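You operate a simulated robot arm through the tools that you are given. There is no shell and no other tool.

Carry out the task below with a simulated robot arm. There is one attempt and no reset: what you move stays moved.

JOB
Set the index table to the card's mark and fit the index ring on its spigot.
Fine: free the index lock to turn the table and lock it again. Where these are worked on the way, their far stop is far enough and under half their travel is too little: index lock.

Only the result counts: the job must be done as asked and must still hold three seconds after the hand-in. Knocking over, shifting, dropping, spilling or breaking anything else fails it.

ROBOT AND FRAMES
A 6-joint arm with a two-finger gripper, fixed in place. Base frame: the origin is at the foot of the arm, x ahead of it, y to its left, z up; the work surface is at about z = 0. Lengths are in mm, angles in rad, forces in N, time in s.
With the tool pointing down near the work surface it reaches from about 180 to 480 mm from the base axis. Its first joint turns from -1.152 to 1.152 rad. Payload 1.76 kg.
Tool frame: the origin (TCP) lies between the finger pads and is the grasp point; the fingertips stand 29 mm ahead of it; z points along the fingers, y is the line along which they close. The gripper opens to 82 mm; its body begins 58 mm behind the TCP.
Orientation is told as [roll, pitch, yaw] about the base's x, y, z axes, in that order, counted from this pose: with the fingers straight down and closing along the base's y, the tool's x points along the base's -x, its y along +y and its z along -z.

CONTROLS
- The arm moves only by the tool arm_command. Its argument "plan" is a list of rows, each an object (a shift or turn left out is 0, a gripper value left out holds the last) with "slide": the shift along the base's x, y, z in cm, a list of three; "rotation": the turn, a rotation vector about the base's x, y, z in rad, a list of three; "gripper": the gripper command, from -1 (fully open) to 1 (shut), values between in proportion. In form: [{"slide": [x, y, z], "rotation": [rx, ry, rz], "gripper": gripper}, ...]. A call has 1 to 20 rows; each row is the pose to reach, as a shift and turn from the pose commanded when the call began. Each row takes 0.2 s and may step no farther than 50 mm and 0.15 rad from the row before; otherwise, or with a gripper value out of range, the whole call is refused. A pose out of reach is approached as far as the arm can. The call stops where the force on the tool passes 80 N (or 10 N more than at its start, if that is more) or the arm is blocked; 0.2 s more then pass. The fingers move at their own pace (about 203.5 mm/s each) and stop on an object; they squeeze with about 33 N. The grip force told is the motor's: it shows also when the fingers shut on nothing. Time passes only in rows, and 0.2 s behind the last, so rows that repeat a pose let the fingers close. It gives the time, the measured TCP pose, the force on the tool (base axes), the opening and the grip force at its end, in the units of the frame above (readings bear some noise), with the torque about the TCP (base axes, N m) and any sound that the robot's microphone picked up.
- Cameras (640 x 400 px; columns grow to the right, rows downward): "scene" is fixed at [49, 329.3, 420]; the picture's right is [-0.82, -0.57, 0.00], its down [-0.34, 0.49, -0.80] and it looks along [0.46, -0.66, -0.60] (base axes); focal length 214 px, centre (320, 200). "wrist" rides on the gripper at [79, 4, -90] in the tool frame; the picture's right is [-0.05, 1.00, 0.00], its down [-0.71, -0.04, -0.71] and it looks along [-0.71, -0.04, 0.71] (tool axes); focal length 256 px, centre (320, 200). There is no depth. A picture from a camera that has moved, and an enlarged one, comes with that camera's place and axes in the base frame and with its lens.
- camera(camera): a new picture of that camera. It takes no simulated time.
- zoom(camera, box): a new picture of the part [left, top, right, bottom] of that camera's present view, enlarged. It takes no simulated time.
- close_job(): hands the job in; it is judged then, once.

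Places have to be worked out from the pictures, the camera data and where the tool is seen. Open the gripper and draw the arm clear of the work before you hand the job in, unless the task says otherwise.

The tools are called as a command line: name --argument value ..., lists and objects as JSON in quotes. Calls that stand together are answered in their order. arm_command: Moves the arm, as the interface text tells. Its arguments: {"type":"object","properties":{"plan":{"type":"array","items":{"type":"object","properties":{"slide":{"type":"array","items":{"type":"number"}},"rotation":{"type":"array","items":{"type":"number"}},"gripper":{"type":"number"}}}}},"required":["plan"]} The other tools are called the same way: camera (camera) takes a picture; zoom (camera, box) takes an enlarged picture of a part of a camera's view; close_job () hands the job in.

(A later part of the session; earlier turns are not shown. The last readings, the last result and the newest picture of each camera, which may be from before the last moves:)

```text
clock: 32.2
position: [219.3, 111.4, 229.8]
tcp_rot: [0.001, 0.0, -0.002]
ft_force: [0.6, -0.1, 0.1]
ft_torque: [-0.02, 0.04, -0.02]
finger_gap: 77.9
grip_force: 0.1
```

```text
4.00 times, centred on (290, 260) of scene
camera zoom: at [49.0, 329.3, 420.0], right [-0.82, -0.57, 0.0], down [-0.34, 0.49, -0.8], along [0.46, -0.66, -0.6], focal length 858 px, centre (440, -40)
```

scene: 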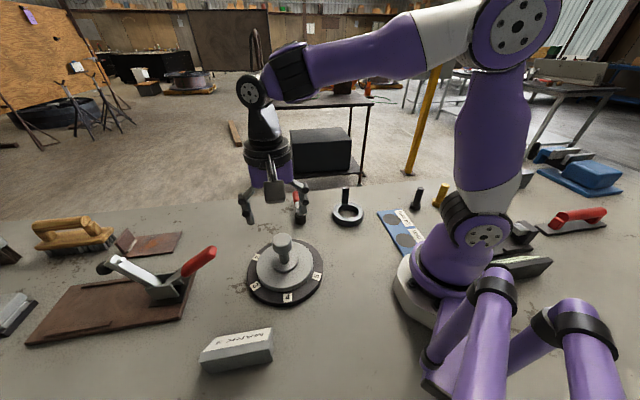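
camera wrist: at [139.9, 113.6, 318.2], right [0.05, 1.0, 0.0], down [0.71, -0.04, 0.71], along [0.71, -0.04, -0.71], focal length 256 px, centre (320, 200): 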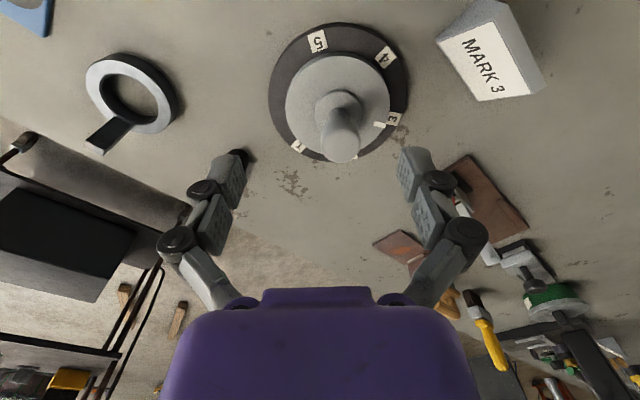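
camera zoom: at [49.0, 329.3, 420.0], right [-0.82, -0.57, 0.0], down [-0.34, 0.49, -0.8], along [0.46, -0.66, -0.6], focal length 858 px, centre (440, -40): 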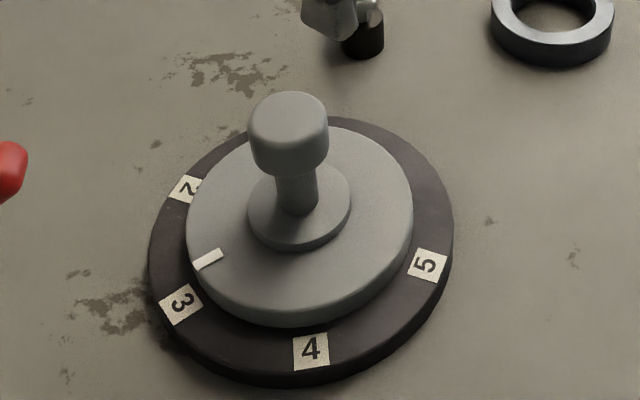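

The knob did not move on release. I tilt the hand to look straight down on the dial for a precise check of the pointer.

arm_command --plan '[{"slide": [0, 0, 0], "rotation": [0, 0.1, 0]}, {"slide": [0, 0, 0], "rotation": [0, 0.2, 0]}, {"slide": [0, 0, 0], "rotation": [0, 0.3, 0]}, {"slide": [0, 0, 0], "rotation": [0, 0.4, 0]}, {"slide": [0, 0, 0], "rotation": [0, 0.5, 0]}, {"slide": [0, 0, 0], "rotation": [0, 0.5, 0]}]'

camera --camera "wrist"

zoom --camera "wrist" --box '[260, 100, 420, 260]'

```text
clock: 33.6
position: [201.1, 101.5, 161.6]
tcp_rot: [0.002, 0.5, -0.001]
ft_force: [-0.1, 0.0, 0.1]
ft_torque: [0.0, -0.02, -0.02]
finger_gap: 78.0
grip_force: 0.0
out of reach, approached as far as the arm can: row 2, 3, 4, 5, 6
```

```text
taken
camera wrist: at [174.3, 105.4, 278.4], right [0.05, 1.0, -0.02], down [0.96, -0.04, 0.28], along [0.28, -0.04, -0.96], focal length 256 px, centre (320, 200)
```

wrist: 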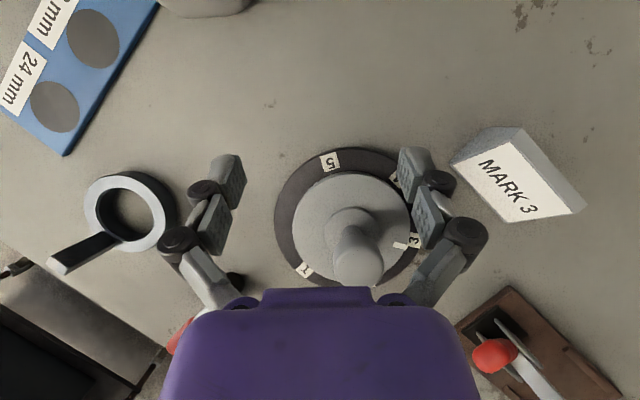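

```text
2.50 times, centred on (340, 180) of wrist
camera zoom: at [174.3, 105.4, 278.4], right [0.05, 1.0, -0.02], down [0.96, -0.04, 0.28], along [0.28, -0.04, -0.96], focal length 640 px, centre (270, 250)
```

zoom: 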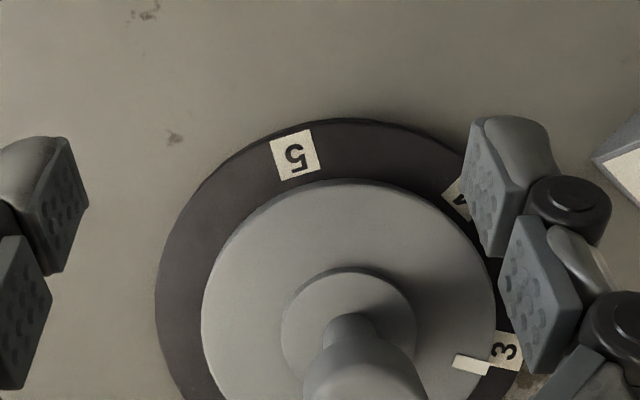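

The pointer seems about 2–3° short of mark 3, but a finger blocks part of the view. I raise the camera for a cleaner look.

arm_command --plan '[{"slide": [0.3, 0.3, 2]}, {"slide": [0.6, 0.6, 4.5]}, {"slide": [1, 0.8, 7]}, {"slide": [1.2, 0.8, 8.5]}, {"slide": [1.2, 0.8, 8.5]}]'

camera --camera "wrist"

zoom --camera "wrist" --box '[270, 130, 420, 270]'

```text
clock: 34.8
position: [180.1, 99.2, 171.0]
tcp_rot: [0.0, 0.498, 0.003]
ft_force: [-0.7, -0.1, -1.0]
ft_torque: [0.0, 0.03, 0.0]
finger_gap: 77.8
grip_force: 0.1
out of reach, approached as far as the arm can: row 1, 2, 3, 4, 5
```

```text
taken
camera wrist: at [155.0, 102.3, 288.6], right [0.05, 1.0, -0.02], down [0.96, -0.04, 0.28], along [0.28, -0.04, -0.96], focal length 256 px, centre (320, 200)
```

wrist: 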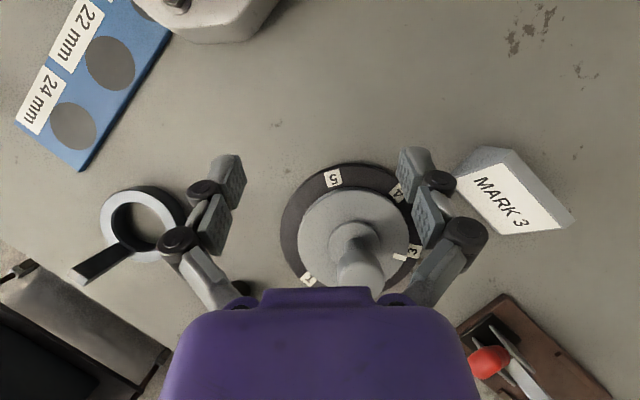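

```text
2.86 times, centred on (345, 200) of wrist
camera zoom: at [155.0, 102.3, 288.6], right [0.05, 1.0, -0.02], down [0.96, -0.04, 0.28], along [0.28, -0.04, -0.96], focal length 731 px, centre (249, 200)
```

zoom: 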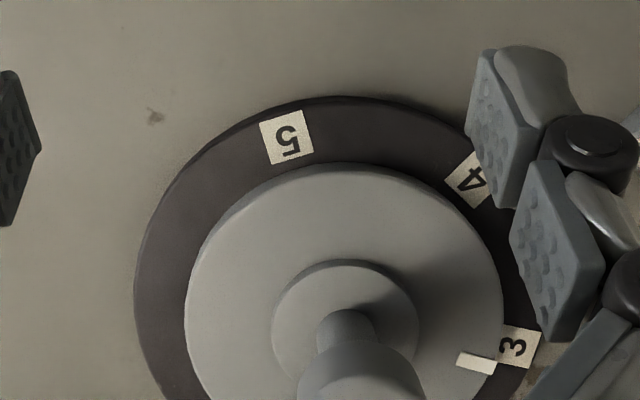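

Being too close to the base limits the tilt. I move outward to about (300,128,235) with the same tilt, so the dial sits in the clear upper part of the view.

arm_command --plan '[{"slide": [2, 0.5, 1.6]}, {"slide": [4, 1, 3.2]}, {"slide": [6, 1.5, 4]}, {"slide": [8, 2, 5]}, {"slide": [10, 2.4, 6]}, {"slide": [12, 2.8, 6.4]}, {"slide": [12, 2.8, 6.4]}]'

camera --camera "wrist"

zoom --camera "wrist" --box '[240, 50, 400, 210]'

```text
clock: 36.4
position: [233.4, 110.2, 138.5]
tcp_rot: [0.003, 0.494, 0.002]
ft_force: [-0.3, 0.6, 0.3]
ft_torque: [-0.01, 0.02, -0.02]
finger_gap: 77.9
grip_force: 0.1
out of reach, approached as far as the arm can: row 1, 2, 3, 4, 5, 6, 7
```

```text
taken
camera wrist: at [206.8, 112.2, 255.5], right [0.05, 1.0, -0.02], down [0.96, -0.04, 0.29], along [0.28, -0.04, -0.96], focal length 256 px, centre (320, 200)
```

wrist: 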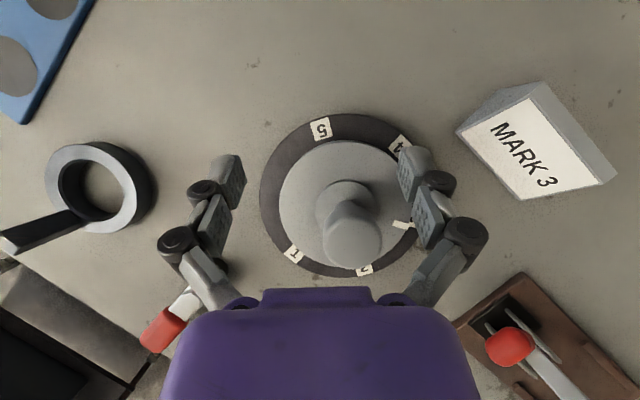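

```text
2.50 times, centred on (320, 130) of wrist
camera zoom: at [206.8, 112.2, 255.5], right [0.05, 1.0, -0.02], down [0.96, -0.04, 0.29], along [0.28, -0.04, -0.96], focal length 640 px, centre (320, 375)
```

zoom: 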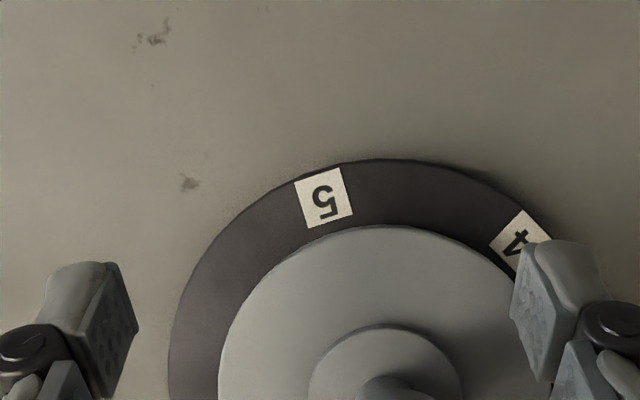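

Tilted poses drive the arm low here, so I return the hand to vertical while rising, and will use the 45° view instead.

arm_command --plan '[{"slide": [0, 0, 1], "rotation": [0, -0.12, 0]}, {"slide": [0, 0, 2], "rotation": [0, -0.24, 0]}, {"slide": [0, 0, 4], "rotation": [0, -0.36, 0]}, {"slide": [0, 0, 6], "rotation": [0, -0.494, 0]}, {"slide": [0, 0, 8], "rotation": [0, -0.494, 0]}, {"slide": [0, 0, 8], "rotation": [0, -0.494, 0]}]'

camera --camera "wrist"

```text
clock: 37.8
position: [231.6, 106.9, 221.6]
tcp_rot: [0.0, 0.003, 0.002]
ft_force: [-0.5, -0.4, 0.4]
ft_torque: [-0.03, -0.01, -0.01]
finger_gap: 77.6
grip_force: 0.1
out of reach, approached as far as the arm can: row 1
```

```text
taken
camera wrist: at [154.2, 110.1, 311.4], right [0.05, 1.0, 0.0], down [0.71, -0.04, 0.7], along [0.7, -0.04, -0.71], focal length 256 px, centre (320, 200)
```

wrist: 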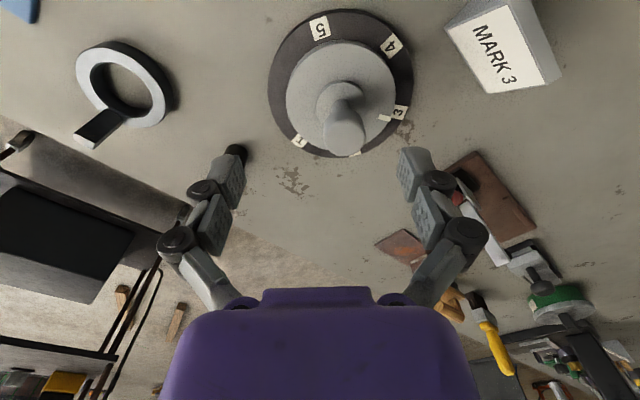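

From here the dial is fully visible; I enlarge it to measure pointer against mark 3.

zoom --camera "wrist" --box '[262, 0, 422, 100]'

zoom --camera "wrist" --box '[262, 65, 422, 165]'

zoom --camera "scene" --box '[240, 225, 330, 310]'

```text
4.00 times, centred on (342, 50) of wrist
camera zoom: at [154.2, 110.1, 311.4], right [0.05, 1.0, 0.0], down [0.71, -0.04, 0.7], along [0.7, -0.04, -0.71], focal length 1024 px, centre (232, 800)
```

zoom: 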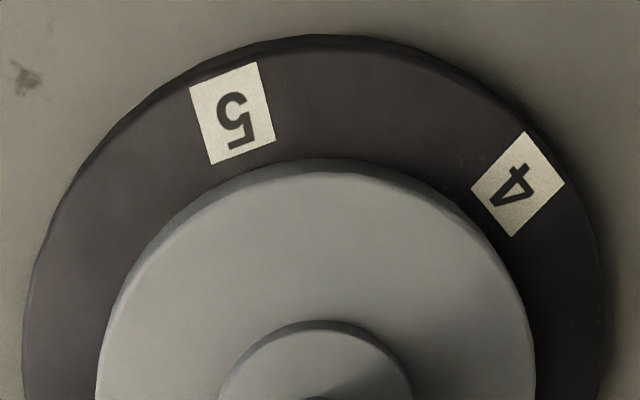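

```text
4.00 times, centred on (342, 115) of wrist
camera zoom: at [154.2, 110.1, 311.4], right [0.05, 1.0, 0.0], down [0.71, -0.04, 0.7], along [0.7, -0.04, -0.71], focal length 1024 px, centre (232, 540)
```

zoom: 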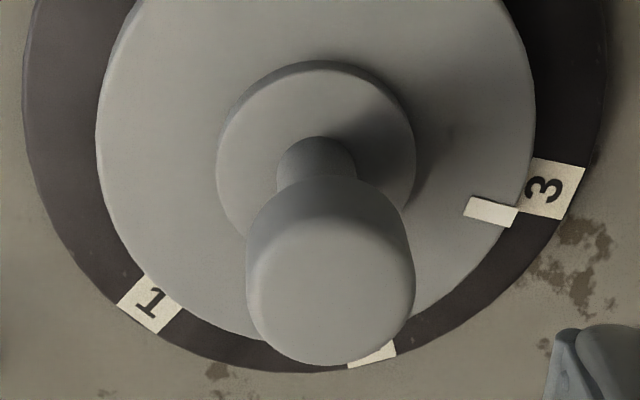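

```text
4.71 times, centred on (285, 268) of scene
camera zoom: at [49.0, 329.3, 420.0], right [-0.82, -0.57, 0.0], down [-0.34, 0.49, -0.8], along [0.46, -0.66, -0.6], focal length 1009 px, centre (485, -118)
```

zoom: 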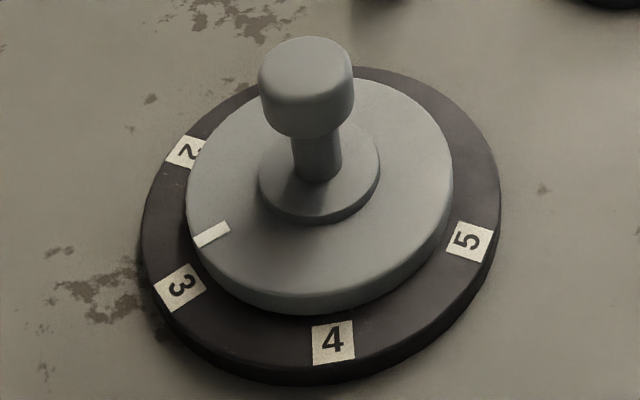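

Fitting the labels gives the axis at about (285,127.5), mark 3 at 75.4° and the pointer at about 72°, so it is roughly 3° short. I go back over the knob to correct it.

arm_command --plan '[{"slide": [1.8, 0.7, -1.5], "gripper": -1}, {"slide": [3.6, 1.4, -3.5], "gripper": -1}, {"slide": [5.34, 2.06, -6], "gripper": -1}, {"slide": [5.34, 2.06, -8], "gripper": -1}, {"slide": [5.34, 2.06, -8], "gripper": -1}]'

camera --camera "wrist"

```text
clock: 39.0
position: [286.8, 128.2, 140.8]
tcp_rot: [0.002, 0.007, 0.002]
ft_force: [0.0, -0.1, 0.6]
ft_torque: [-0.01, 0.03, -0.01]
finger_gap: 81.9
grip_force: 0.0
```

```text
taken
camera wrist: at [208.3, 132.6, 230.1], right [0.05, 1.0, 0.0], down [0.71, -0.04, 0.7], along [0.7, -0.04, -0.71], focal length 256 px, centre (320, 200)
```

wrist: 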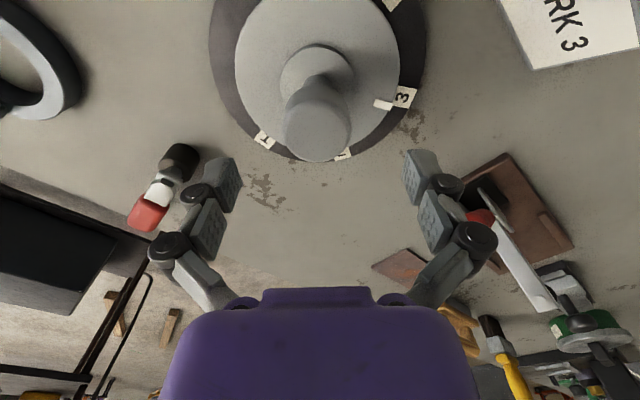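

The knob sits about 1.7 mm to the left of the fingers' midline, so I shift y by -1.7 mm, lower to z≈88 and close.

arm_command --plan '[{"slide": [-0.1, -0.17, -2]}, {"slide": [-0.1, -0.17, -5.2]}, {"slide": [-0.1, -0.17, -5.2], "gripper": -0.2}, {"slide": [-0.1, -0.17, -5.2], "gripper": 0.1}, {"slide": [-0.1, -0.17, -5.2], "gripper": 0.4}, {"slide": [-0.1, -0.17, -5.2], "gripper": 1}, {"slide": [-0.1, -0.17, -5.2], "gripper": 1}]'

zoom --camera "scene" --box '[240, 225, 330, 310]'

```text
clock: 40.6
position: [283.8, 126.8, 88.0]
tcp_rot: [0.011, 0.0, 0.014]
ft_force: [3.4, 61.6, 3.5]
ft_torque: [0.36, -0.03, -0.1]
finger_gap: 39.2
grip_force: 35.7
```

```text
4.71 times, centred on (285, 268) of scene
camera zoom: at [48.9, 329.3, 420.0], right [-0.82, -0.57, 0.0], down [-0.34, 0.49, -0.8], along [0.46, -0.66, -0.6], focal length 1009 px, centre (485, -118)
```

zoom: 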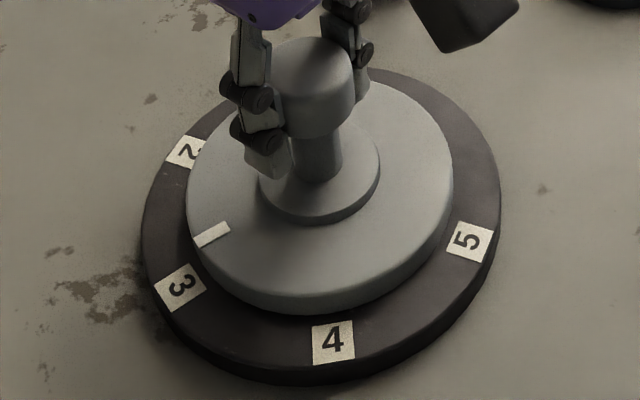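

The grip pushes the tool with 62 N toward +y, so the knob lies a few mm further in +y. I relieve it by shifting +y.

arm_command --plan '[{"slide": [0, 0.15, 0]}, {"slide": [0, 0.3, 0]}, {"slide": [0, 0.3, 0]}]'

```text
clock: 41.4
position: [285.0, 127.5, 89.8]
tcp_rot: [0.0, 0.004, -0.003]
ft_force: [8.5, 14.0, 15.9]
ft_torque: [0.34, 0.25, 0.03]
finger_gap: 38.7
grip_force: 35.8
```

Force down to 14 N with the measured axis at about (285,127.5–128). Now I turn +0.06 rad and compare the pointer.

arm_command --plan '[{"slide": [0.05, 0.08, 0], "rotation": [0, 0, 0.02]}, {"slide": [0.05, 0.08, 0], "rotation": [0, 0, 0.04]}, {"slide": [0.05, 0.08, 0], "rotation": [0, 0, 0.06]}, {"slide": [0.05, 0.08, 0], "rotation": [0, 0, 0.06]}]'

zoom --camera "scene" --box '[240, 225, 330, 310]'

camera --camera "wrist"

```text
clock: 42.4
position: [283.9, 128.5, 89.3]
tcp_rot: [-0.004, 0.009, 0.057]
ft_force: [1.9, -24.4, 12.2]
ft_torque: [-0.26, -0.3, 0.07]
finger_gap: 38.6
grip_force: 35.8
```

```text
4.71 times, centred on (285, 268) of scene
camera zoom: at [48.9, 329.3, 420.1], right [-0.82, -0.57, 0.0], down [-0.34, 0.49, -0.8], along [0.46, -0.66, -0.6], focal length 1009 px, centre (485, -118)
```

zoom: 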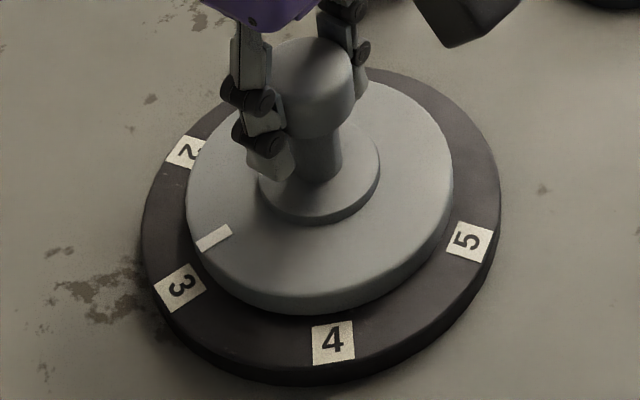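

```text
taken
camera wrist: at [206.5, 126.8, 179.5], right [0.0, 1.0, 0.0], down [0.71, 0.01, 0.7], along [0.7, 0.0, -0.71], focal length 256 px, centre (320, 200)
```

wrist: 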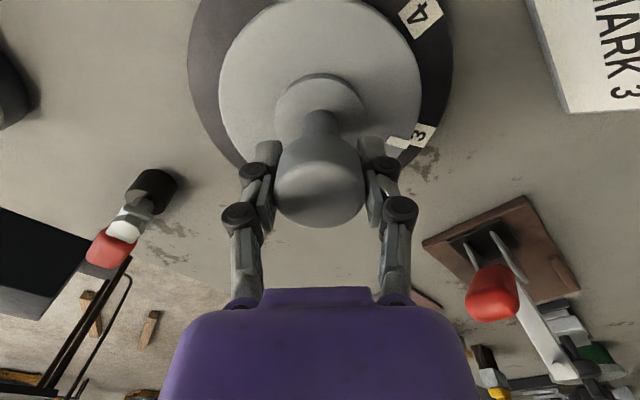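

The pointer moved about 3° and now reads about 75°, matching mark 3. I relieve the sideways force and release gently, then check again.

arm_command --plan '[{"slide": [0, -0.12, 0]}, {"slide": [0, -0.12, 0]}]'

zoom --camera "scene" --box '[250, 255, 300, 290]'

```text
clock: 43.0
position: [284.5, 127.3, 90.3]
tcp_rot: [-0.001, 0.008, 0.061]
ft_force: [-1.3, -20.0, 7.7]
ft_torque: [-0.41, 0.47, 0.01]
finger_gap: 38.9
grip_force: 35.6
```

```text
11.43 times, centred on (275, 272) of scene
camera zoom: at [48.9, 329.3, 420.1], right [-0.82, -0.57, 0.0], down [-0.34, 0.49, -0.8], along [0.46, -0.66, -0.6], focal length 2451 px, centre (834, -629)
```

zoom: 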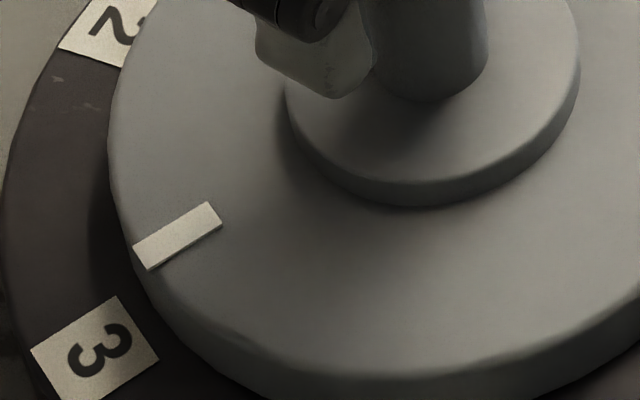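

Pointer and mark-3 label directions agree within about 1–2°. I release and rise.

arm_command --plan '[{"slide": [0, -0.08, 0]}, {"slide": [0, -0.08, 0], "gripper": 0.0}, {"slide": [0, -0.08, 0], "gripper": -0.5}, {"slide": [0, -0.08, 0], "gripper": -0.9}, {"slide": [0, -0.08, 3], "gripper": -0.9}, {"slide": [0, -0.08, 7], "gripper": -0.9}, {"slide": [0, -0.08, 9], "gripper": -0.9}]'

zoom --camera "scene" --box '[240, 225, 330, 310]'

camera --camera "wrist"

```text
clock: 44.6
position: [284.8, 126.5, 180.6]
tcp_rot: [0.0, 0.006, 0.061]
ft_force: [-0.2, 0.5, -0.2]
ft_torque: [-0.03, 0.0, -0.01]
finger_gap: 77.8
grip_force: 0.0
```

```text
4.71 times, centred on (285, 268) of scene
camera zoom: at [49.0, 329.3, 420.0], right [-0.82, -0.57, 0.0], down [-0.34, 0.49, -0.8], along [0.46, -0.66, -0.6], focal length 1009 px, centre (485, -118)
```

zoom: 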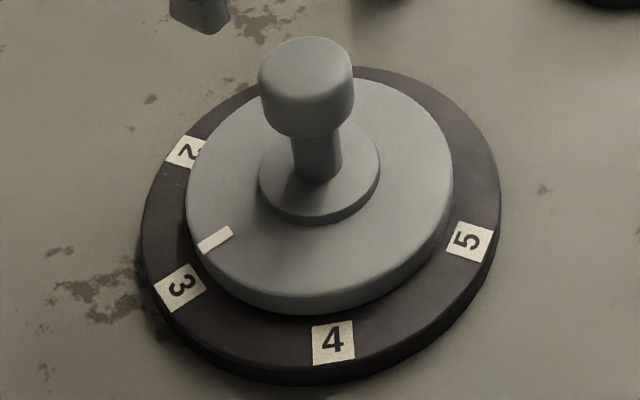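

```text
taken
camera wrist: at [206.5, 125.0, 270.8], right [-0.01, 1.0, 0.0], down [0.71, 0.01, 0.7], along [0.7, 0.01, -0.71], focal length 256 px, centre (320, 200)
```

wrist: 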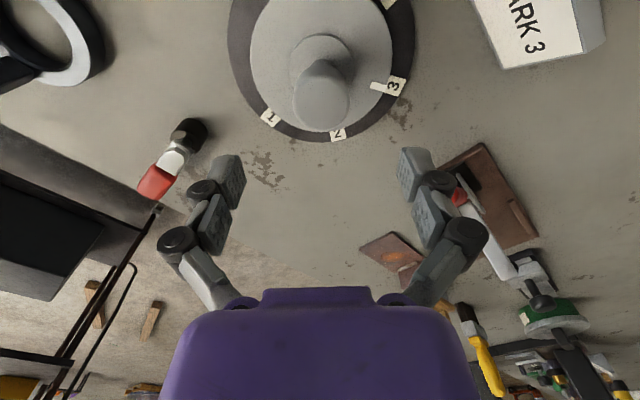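

Let me enlarge the wrist view once more to verify the pointer against labels 1, 2 and 3.

zoom --camera "wrist" --box '[220, 45, 420, 145]'

```text
3.20 times, centred on (320, 95) of wrist
camera zoom: at [206.5, 125.0, 270.8], right [-0.01, 1.0, 0.0], down [0.71, 0.01, 0.7], along [0.7, 0.01, -0.71], focal length 819 px, centre (320, 536)
```

zoom: 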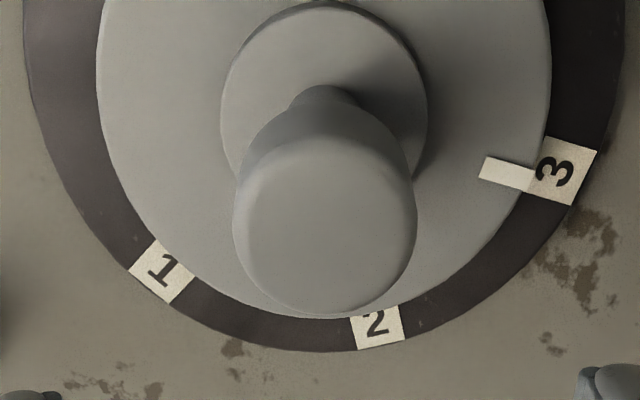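

The measurement gives pointer 74.6° against mark 3 at 74.9° – aligned. Now I go back to the lock lever at its far stop to lock the table again.

arm_command --plan '[{"slide": [1.7, -2.7, 0], "rotation": [0, 0, -0.123]}, {"slide": [3.4, -5.5, 0], "rotation": [0, 0, -0.246]}, {"slide": [5.1, -8.2, 0], "rotation": [0, 0, -0.369]}, {"slide": [6.8, -11, -0.5], "rotation": [0, 0, -0.492]}, {"slide": [8.5, -13.7, -1], "rotation": [0, 0, -0.615]}, {"slide": [10.2, -16.5, -1.5], "rotation": [0, 0, -0.738]}, {"slide": [11.8, -19.1, -2], "rotation": [0, 0, -0.861]}, {"slide": [11.8, -19.1, -5], "rotation": [0, 0, -0.861]}, {"slide": [11.8, -19.1, -5], "rotation": [0, 0, -0.861]}]'

camera --camera "wrist"

```text
clock: 46.6
position: [404.3, -64.4, 129.7]
tcp_rot: [-0.001, 0.005, -0.801]
ft_force: [-0.3, 0.8, 0.2]
ft_torque: [0.0, -0.02, -0.01]
finger_gap: 77.7
grip_force: 0.0
```

```text
taken
camera wrist: at [352.3, -5.4, 219.9], right [0.75, 0.66, 0.0], down [0.47, -0.54, 0.7], along [0.46, -0.53, -0.71], focal length 256 px, centre (320, 200)
```

wrist: 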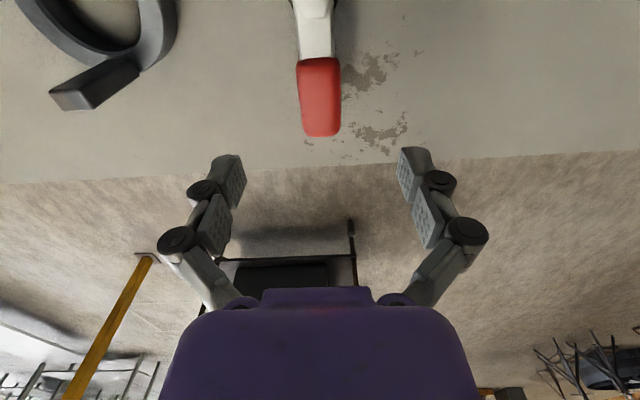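

The lever is centred between the fingers. I lower to z≈44 and narrow the gap to about 28 mm.

arm_command --plan '[{"slide": [0, 0, -2.5]}, {"slide": [0, 0, -5.5]}, {"slide": [0, 0, -8.5]}, {"slide": [0, 0, -8.5], "gripper": 0}, {"slide": [0, 0, -8.5], "gripper": 0.3}, {"slide": [0, 0, -8.5], "gripper": 0.3}]'

camera --camera "wrist"

```text
clock: 48.0
position: [404.1, -62.7, 42.4]
tcp_rot: [0.002, 0.005, -0.799]
ft_force: [0.1, -0.7, 0.2]
ft_torque: [0.01, 0.0, 0.02]
finger_gap: 28.8
grip_force: 0.0
```

```text
taken
camera wrist: at [352.8, -4.9, 133.1], right [0.75, 0.66, 0.0], down [0.47, -0.54, 0.7], along [0.46, -0.53, -0.71], focal length 256 px, centre (320, 200)
```

wrist: 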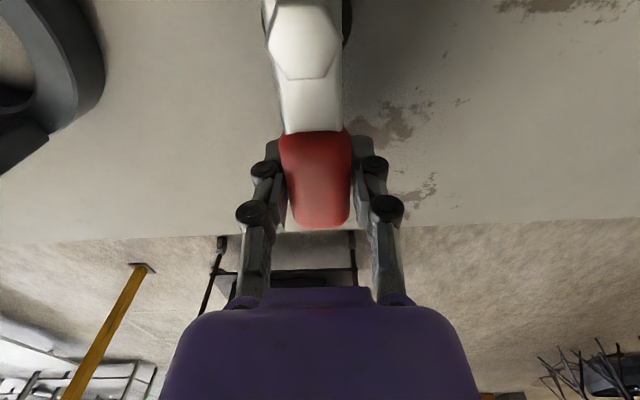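

Ready to swing it back. I sweep counter-clockwise along the arc about (361,-22) up to about 32°.

arm_command --plan '[{"slide": [0.49, 0.59, 0], "rotation": [0, 0, 0.131]}, {"slide": [0.91, 1.25, 0], "rotation": [0, 0, 0.262]}, {"slide": [1.23, 1.95, 0], "rotation": [0, 0, 0.393]}, {"slide": [1.46, 2.7, 0], "rotation": [0, 0, 0.524]}, {"slide": [1.59, 3.46, 0], "rotation": [0, 0, 0.655]}, {"slide": [1.62, 4.24, 0], "rotation": [0, 0, 0.786]}, {"slide": [1.55, 5.01, 0], "rotation": [0, 0, 0.917]}, {"slide": [1.37, 5.76, 0], "rotation": [0, 0, 1.048]}, {"slide": [1.1, 6.49, 0], "rotation": [0, 0, 1.179]}, {"slide": [0.74, 7.18, 0], "rotation": [0, 0, 1.31]}]'

camera --camera "wrist"

```text
clock: 50.2
position: [412.7, 7.5, 44.5]
tcp_rot: [-0.001, 0.003, 0.511]
ft_force: [1.6, -0.3, 0.0]
ft_torque: [0.02, 0.02, 0.01]
finger_gap: 29.6
grip_force: 0.6
```

```text
taken
camera wrist: at [340.8, -27.8, 134.6], right [-0.44, 0.9, 0.0], down [0.64, 0.31, 0.7], along [0.63, 0.31, -0.71], focal length 256 px, centre (320, 200)
```

wrist: 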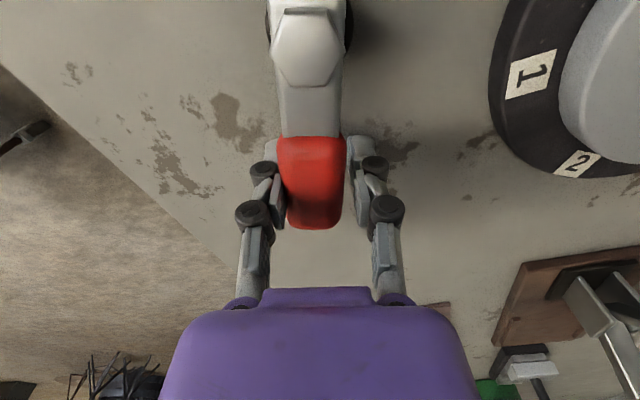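

It follows freely. I continue to its original stop (about 46°), going slightly past to feel the stop.

arm_command --plan '[{"slide": [-0.43, 0.65, 0], "rotation": [0, 0, 0.131]}, {"slide": [-0.94, 1.24, 0], "rotation": [0, 0, 0.262]}, {"slide": [-1.22, 1.5, 0], "rotation": [0, 0, 0.327]}, {"slide": [-1.52, 1.75, 0], "rotation": [0, 0, 0.393]}, {"slide": [-1.7, 1.88, 0], "rotation": [0, 0, 0.43]}]'

camera --camera "wrist"

```text
clock: 51.4
position: [394.4, 26.0, 43.6]
tcp_rot: [-0.002, 0.006, 0.937]
ft_force: [9.6, -19.8, -2.8]
ft_torque: [0.03, 0.04, -0.39]
finger_gap: 42.0
grip_force: 8.7
```

```text
taken
camera wrist: at [344.7, -35.4, 133.9], right [-0.77, 0.63, 0.0], down [0.45, 0.55, 0.7], along [0.45, 0.54, -0.71], focal length 256 px, centre (320, 200)
```

wrist: 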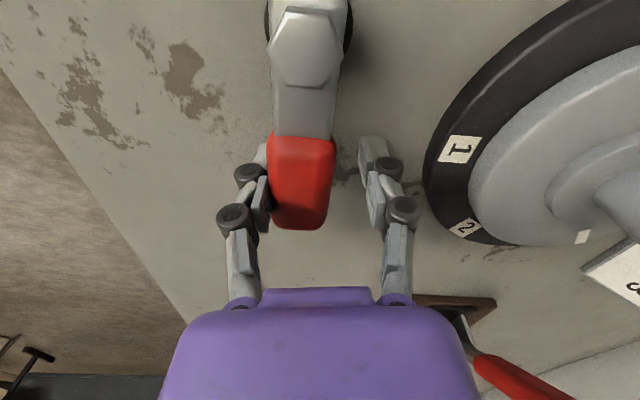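

The lever is back at its original stop (tip at about (423,42), 22 N against the stop). I back off, open and lift.

arm_command --plan '[{"slide": [0.4, -0.4, 0], "rotation": [0, 0, -0.07]}, {"slide": [0.75, -0.7, 0], "rotation": [0, 0, -0.13], "gripper": 0}, {"slide": [0.75, -0.7, 0], "rotation": [0, 0, -0.13], "gripper": -0.6}, {"slide": [0.75, -0.7, 3], "rotation": [0, 0, -0.13], "gripper": -0.6}, {"slide": [0.75, -0.7, 7], "rotation": [0, 0, -0.13], "gripper": -0.6}, {"slide": [0.75, -0.7, 11], "rotation": [0, 0, -0.13], "gripper": -0.6}]'

zoom --camera "scene" --box '[230, 170, 390, 310]'

```text
clock: 52.8
position: [401.9, 19.0, 153.9]
tcp_rot: [0.0, 0.007, 0.81]
ft_force: [-0.3, -0.2, 0.2]
ft_torque: [0.02, 0.01, -0.04]
finger_gap: 65.9
grip_force: 0.0
```

```text
2.86 times, centred on (310, 240) of scene
camera zoom: at [49.0, 329.3, 420.0], right [-0.82, -0.57, 0.0], down [-0.34, 0.49, -0.8], along [0.46, -0.66, -0.6], focal length 613 px, centre (349, 86)
```

zoom: 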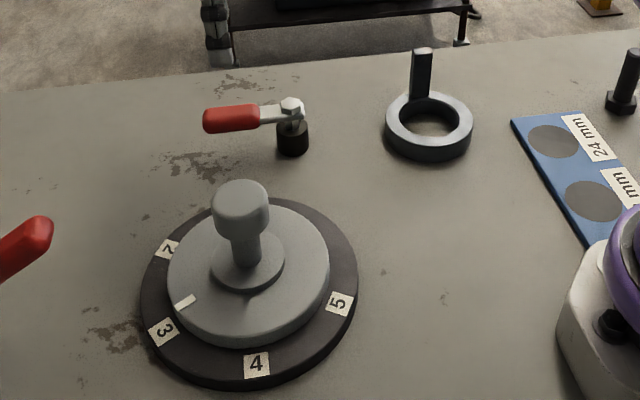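

The lock is closed and the pointer still at 3. Now I go to view the ring from above.

arm_command --plan '[{"slide": [-2.7, -2.1, 1], "rotation": [0, 0, -0.135]}, {"slide": [-5.4, -4.3, 2], "rotation": [0, 0, -0.27]}, {"slide": [-8.1, -6.5, 3], "rotation": [0, 0, -0.405]}, {"slide": [-10.8, -8.6, 4], "rotation": [0, 0, -0.54]}, {"slide": [-13.5, -10.8, 4.6], "rotation": [0, 0, -0.675]}, {"slide": [-16.2, -12.9, 4.6], "rotation": [0, 0, -0.81]}, {"slide": [-16.2, -12.9, 4.6], "rotation": [0, 0, -0.81]}]'

camera --camera "wrist"

zoom --camera "scene" --box '[310, 170, 390, 240]'

```text
clock: 54.4
position: [239.1, -107.9, 200.6]
tcp_rot: [-0.001, 0.006, -0.001]
ft_force: [0.2, 0.2, 0.2]
ft_torque: [-0.02, 0.01, -0.02]
finger_gap: 65.7
grip_force: 0.0
```

```text
taken
camera wrist: at [161.8, -104.1, 290.7], right [0.05, 1.0, 0.0], down [0.71, -0.04, 0.7], along [0.7, -0.04, -0.71], focal length 256 px, centre (320, 200)
```

wrist: 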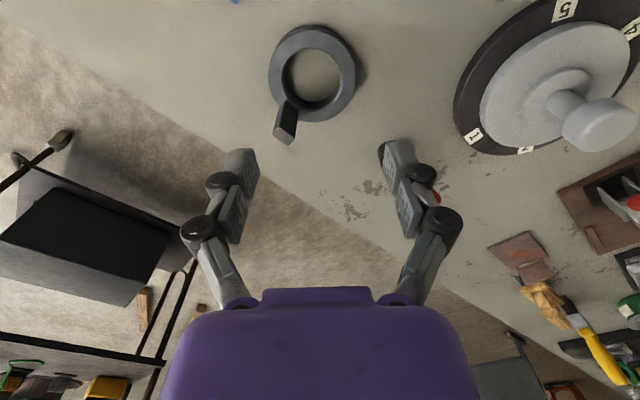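

```text
5.71 times, centred on (350, 205) of scene
camera zoom: at [49.0, 329.3, 420.0], right [-0.82, -0.57, 0.0], down [-0.34, 0.49, -0.8], along [0.46, -0.66, -0.6], focal length 1226 px, centre (149, 171)
```

zoom: 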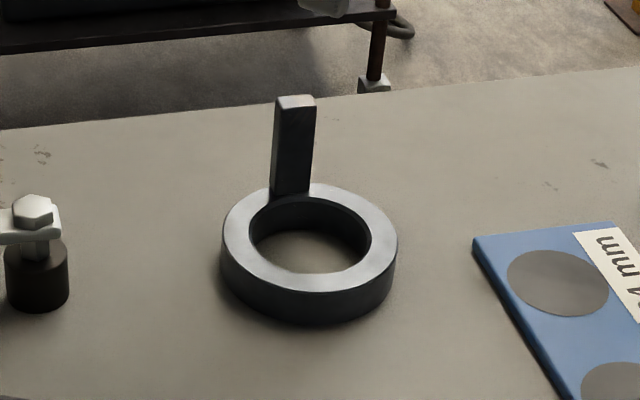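

I enlarge the ring in the wrist view to measure its centre, hole and post.

zoom --camera "wrist" --box '[255, 15, 375, 155]'

```text
2.86 times, centred on (315, 85) of wrist
camera zoom: at [161.8, -104.1, 290.7], right [0.05, 1.0, 0.0], down [0.71, -0.04, 0.7], along [0.7, -0.04, -0.71], focal length 731 px, centre (334, 529)
```

zoom: 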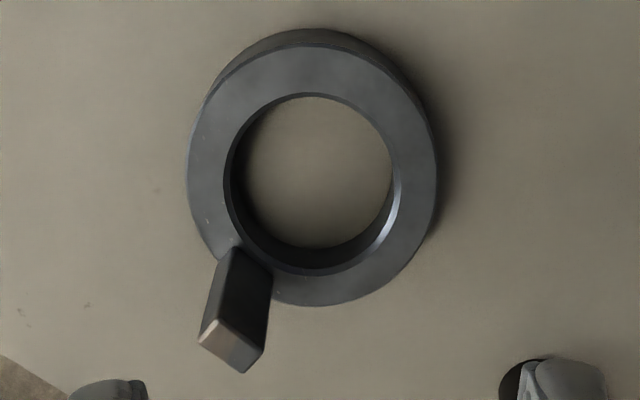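

I look closer at the post's cross-section and direction to choose the grasp yaw.

zoom --camera "scene" --box '[335, 180, 365, 205]'

zoom --camera "wrist" --box '[265, 90, 325, 150]'

```text
16.00 times, centred on (350, 192) of scene
camera zoom: at [49.0, 329.3, 420.0], right [-0.82, -0.57, 0.0], down [-0.34, 0.49, -0.8], along [0.46, -0.66, -0.6], focal length 3432 px, centre (-160, 320)
```

zoom: 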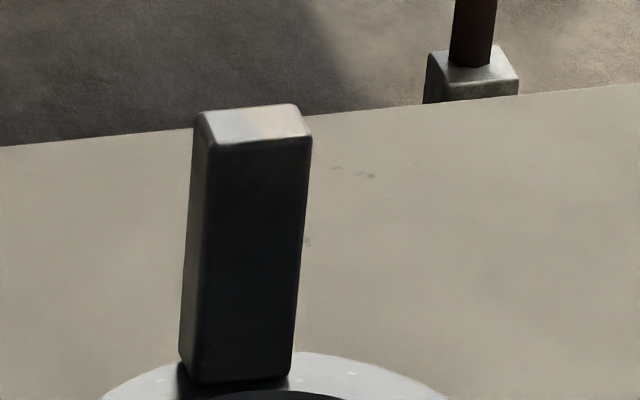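

```text
6.67 times, centred on (295, 120) of wrist
camera zoom: at [161.8, -104.1, 290.7], right [0.05, 1.0, 0.0], down [0.71, -0.04, 0.7], along [0.7, -0.04, -0.71], focal length 1707 px, centre (487, 733)
```

zoom: 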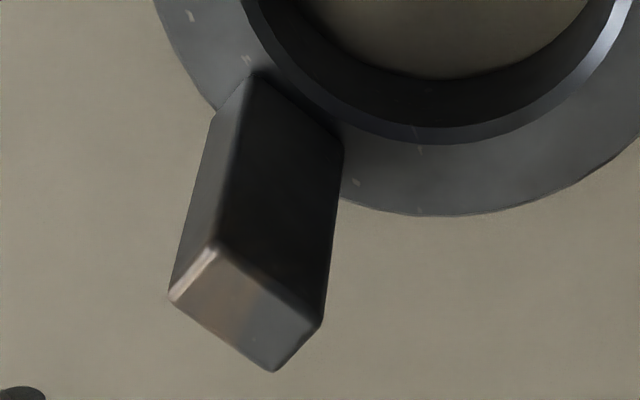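

The post is about 19 mm (tangential) by 10 mm (radial), top at z≈75, centred near (288,-145), pointing at -46° from the ring centre (~(260,-117)). I move above it with yaw -0.80 so the fingers close tangentially.

arm_command --plan '[{"slide": [0.9, -0.7, -0.9], "rotation": [0, 0, -0.135], "gripper": -0.6}, {"slide": [1.7, -1.3, -1.7], "rotation": [0, 0, -0.27]}, {"slide": [2.5, -1.9, -2.6], "rotation": [0, 0, -0.405]}, {"slide": [3.3, -2.5, -3.5], "rotation": [0, 0, -0.54]}, {"slide": [4.1, -3.1, -4.5], "rotation": [0, 0, -0.675]}, {"slide": [4.9, -3.7, -5.5], "rotation": [0, 0, -0.8]}, {"slide": [4.9, -3.7, -5.5], "rotation": [0, 0, -0.8]}]'

camera --camera "wrist"

```text
clock: 56.0
position: [287.1, -144.8, 147.3]
tcp_rot: [-0.001, 0.007, -0.801]
ft_force: [0.4, 0.8, 0.1]
ft_torque: [0.0, -0.05, -0.01]
finger_gap: 65.7
grip_force: 0.0
```

```text
taken
camera wrist: at [236.3, -85.7, 236.5], right [0.75, 0.66, 0.0], down [0.47, -0.54, 0.7], along [0.46, -0.53, -0.71], focal length 256 px, centre (320, 200)
```

wrist: 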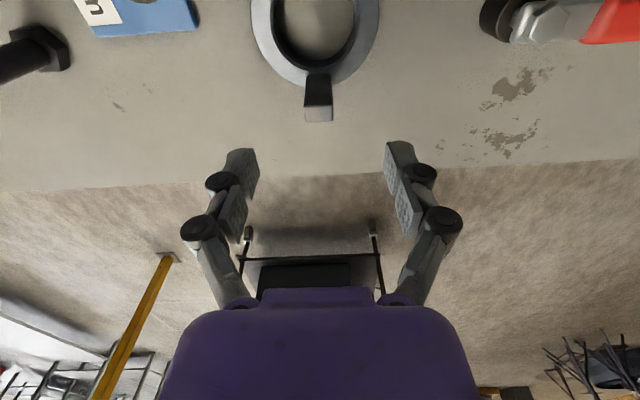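

The post appears nearly centred ahead of the hand. I enlarge to refine before lowering.

zoom --camera "wrist" --box '[240, 0, 400, 130]'

```text
3.08 times, centred on (320, 65) of wrist
camera zoom: at [236.3, -85.7, 236.5], right [0.75, 0.66, 0.0], down [0.47, -0.54, 0.7], along [0.46, -0.53, -0.71], focal length 788 px, centre (320, 615)
```

zoom: 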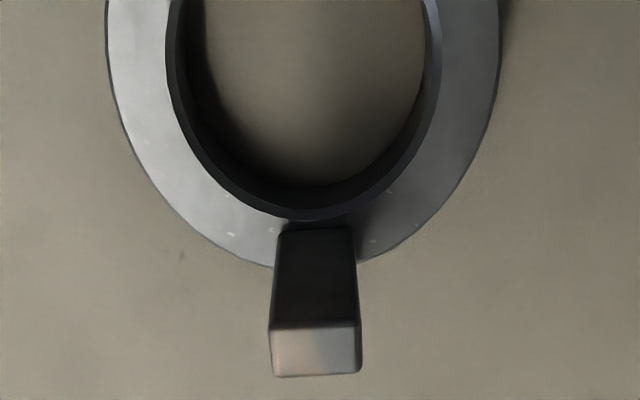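

The post centre is within 1 mm of the tool axis and turned by about 2°. I correct yaw by +0.035, shift slightly, and lower to z≈56.

arm_command --plan '[{"slide": [-0.06, -0.06, -2], "rotation": [0, 0, 0.035]}, {"slide": [-0.06, -0.06, -5], "rotation": [0, 0, 0.035]}, {"slide": [-0.06, -0.06, -7.5], "rotation": [0, 0, 0.035]}, {"slide": [-0.06, -0.06, -9.1], "rotation": [0, 0, 0.035]}, {"slide": [-0.06, -0.06, -9.1], "rotation": [0, 0, 0.035]}]'

camera --camera "wrist"

zoom --camera "scene" --box '[300, 150, 400, 240]'

```text
clock: 57.2
position: [285.2, -147.0, 55.9]
tcp_rot: [-0.001, 0.006, -0.764]
ft_force: [0.0, 0.0, -0.3]
ft_torque: [0.02, 0.0, 0.0]
finger_gap: 65.8
grip_force: 0.0
```

```text
taken
camera wrist: at [232.8, -89.3, 145.9], right [0.73, 0.68, 0.0], down [0.49, -0.52, 0.7], along [0.48, -0.51, -0.71], focal length 256 px, centre (320, 200)
```

wrist: 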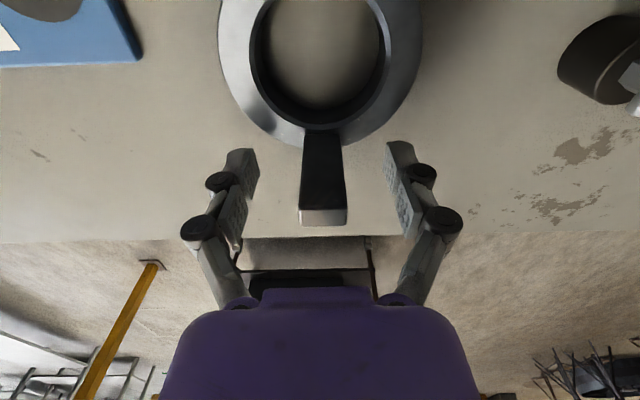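

```text
4.44 times, centred on (350, 195) of scene
camera zoom: at [49.0, 329.3, 420.0], right [-0.82, -0.57, 0.0], down [-0.34, 0.49, -0.8], along [0.46, -0.66, -0.6], focal length 953 px, centre (187, 222)
```

zoom: 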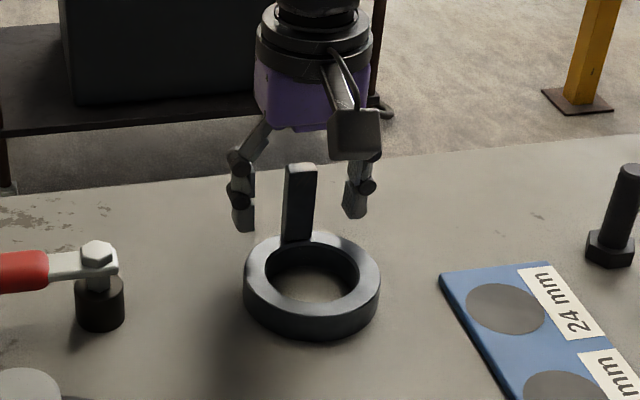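

The post stands between the pads. I close on it.

arm_command --plan '[{"gripper": -0.1}, {"gripper": 0.3}, {"gripper": 0.7}, {"gripper": 1}, {"gripper": 1}]'

camera --camera "wrist"

```text
clock: 58.4
position: [287.3, -146.9, 56.3]
tcp_rot: [0.001, 0.005, -0.764]
ft_force: [2.6, 3.9, 4.2]
ft_torque: [0.07, -0.14, -0.08]
finger_gap: 20.0
grip_force: 33.4
```

```text
taken
camera wrist: at [232.9, -89.2, 146.3], right [0.73, 0.68, 0.0], down [0.49, -0.52, 0.7], along [0.48, -0.51, -0.71], focal length 256 px, centre (320, 200)
```

wrist: 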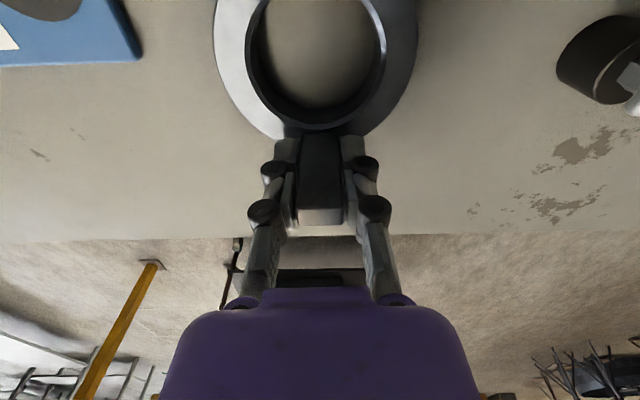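

Gripped at 20 mm with little side force. I lift 3 cm and check weight and tilt.

arm_command --plan '[{"slide": [0, 0, 0.5]}, {"slide": [0, 0, 1]}, {"slide": [0, 0, 2]}, {"slide": [0, 0, 3]}, {"slide": [0, 0, 3]}]'

camera --camera "wrist"

zoom --camera "scene" --box '[300, 140, 400, 240]'

```text
clock: 59.6
position: [287.4, -144.6, 85.0]
tcp_rot: [0.0, 0.005, -0.765]
ft_force: [0.5, -0.9, -8.0]
ft_torque: [-0.13, -0.17, 0.03]
finger_gap: 19.7
grip_force: 32.7
```

```text
taken
camera wrist: at [233.4, -88.3, 175.7], right [0.73, 0.68, 0.0], down [0.49, -0.52, 0.7], along [0.48, -0.51, -0.71], focal length 256 px, centre (320, 200)
```

wrist: 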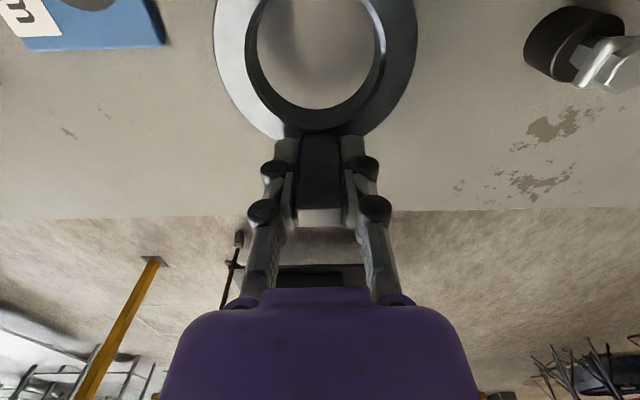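

```text
4.00 times, centred on (350, 190) of scene
camera zoom: at [49.0, 329.3, 420.0], right [-0.82, -0.57, 0.0], down [-0.34, 0.49, -0.8], along [0.46, -0.66, -0.6], focal length 858 px, centre (200, 240)
```

zoom: 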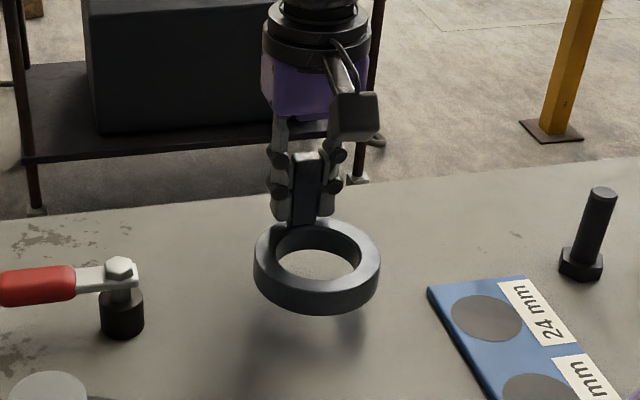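

The ring came up level; it weighs about 8 N and the grip held (19.7 mm). I lift it clear of the knob's height (TCP z≈185) and carry it toward the spigot.

arm_command --plan '[{"slide": [0, 0, 2.5]}, {"slide": [0, 0, 5]}, {"slide": [0, 0, 7.5]}, {"slide": [0, 0, 10]}, {"slide": [0.3, 2.5, 10]}, {"slide": [0.6, 5, 10]}, {"slide": [0.9, 7.5, 10]}, {"slide": [1.2, 10, 10]}, {"slide": [1.5, 12.5, 10]}, {"slide": [1.8, 15, 10]}, {"slide": [2.0, 17.5, 10]}, {"slide": [2.2, 19.5, 10]}, {"slide": [2.4, 21.5, 10]}, {"slide": [2.6, 22.8, 10]}, {"slide": [2.6, 22.8, 10]}]'

camera --camera "wrist"

zoom --camera "scene" --box '[230, 150, 370, 310]'

```text
clock: 62.8
position: [314.1, 82.9, 184.5]
tcp_rot: [0.001, 0.005, -0.765]
ft_force: [-0.3, -0.2, -7.5]
ft_torque: [-0.15, -0.15, -0.03]
finger_gap: 19.6
grip_force: 32.4
```

```text
taken
camera wrist: at [260.0, 139.8, 274.9], right [0.73, 0.68, 0.0], down [0.49, -0.52, 0.7], along [0.48, -0.51, -0.71], focal length 256 px, centre (320, 200)
```

wrist: 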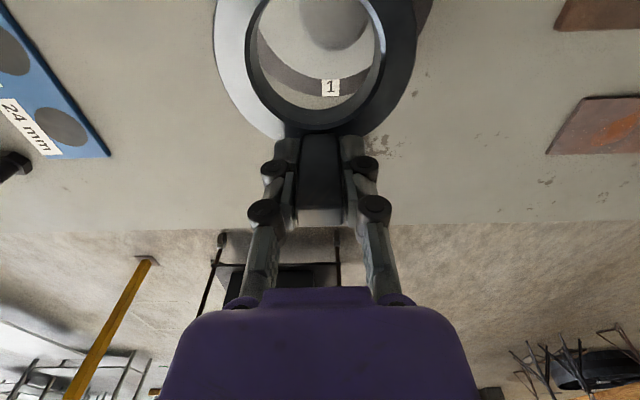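

```text
2.50 times, centred on (300, 230) of scene
camera zoom: at [49.0, 329.3, 420.0], right [-0.82, -0.57, 0.0], down [-0.34, 0.49, -0.8], along [0.46, -0.66, -0.6], focal length 536 px, centre (370, 125)
```

zoom: 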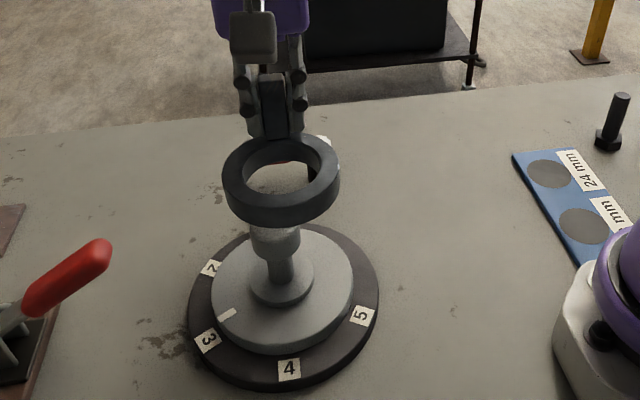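

Ring held level over the table's near side. I shift +16.8 mm in y to bring the ring's centre over the axis (TCP ≈ (314,99.7)), staying high, and look.

arm_command --plan '[{"slide": [0, 0.85, 0]}, {"slide": [0, 1.68, 0]}, {"slide": [0, 1.68, 0]}]'

camera --camera "wrist"

zoom --camera "scene" --box '[230, 170, 350, 310]'

```text
clock: 63.6
position: [312.9, 99.7, 186.5]
tcp_rot: [0.0, 0.005, -0.766]
ft_force: [-0.3, 0.4, -7.5]
ft_torque: [-0.14, -0.19, 0.0]
finger_gap: 20.0
grip_force: 33.0
```

```text
taken
camera wrist: at [260.7, 156.7, 276.1], right [0.73, 0.68, 0.0], down [0.49, -0.52, 0.7], along [0.48, -0.51, -0.71], focal length 256 px, centre (320, 200)
```

wrist: 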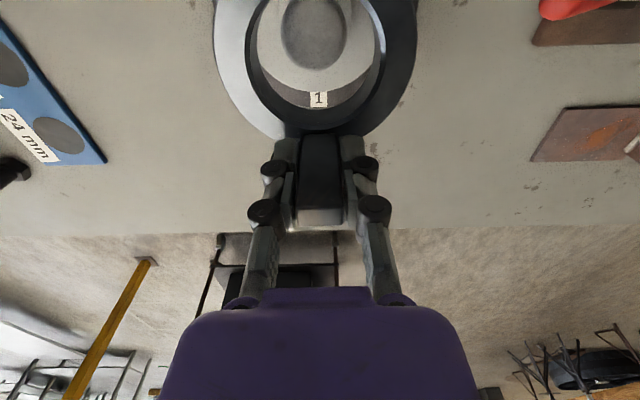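

```text
2.86 times, centred on (290, 240) of scene
camera zoom: at [49.0, 329.3, 420.0], right [-0.82, -0.57, 0.0], down [-0.34, 0.49, -0.8], along [0.46, -0.66, -0.6], focal length 613 px, centre (406, 86)
```

zoom: 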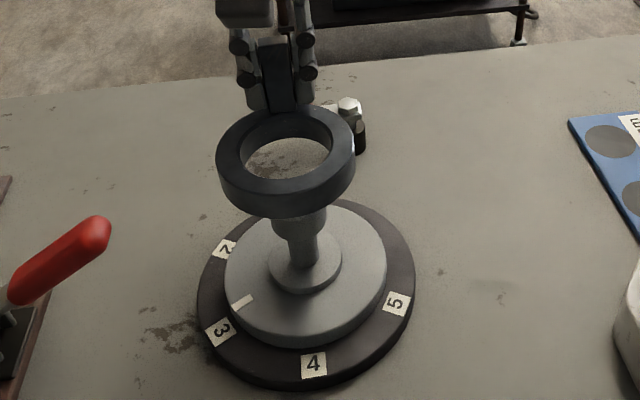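

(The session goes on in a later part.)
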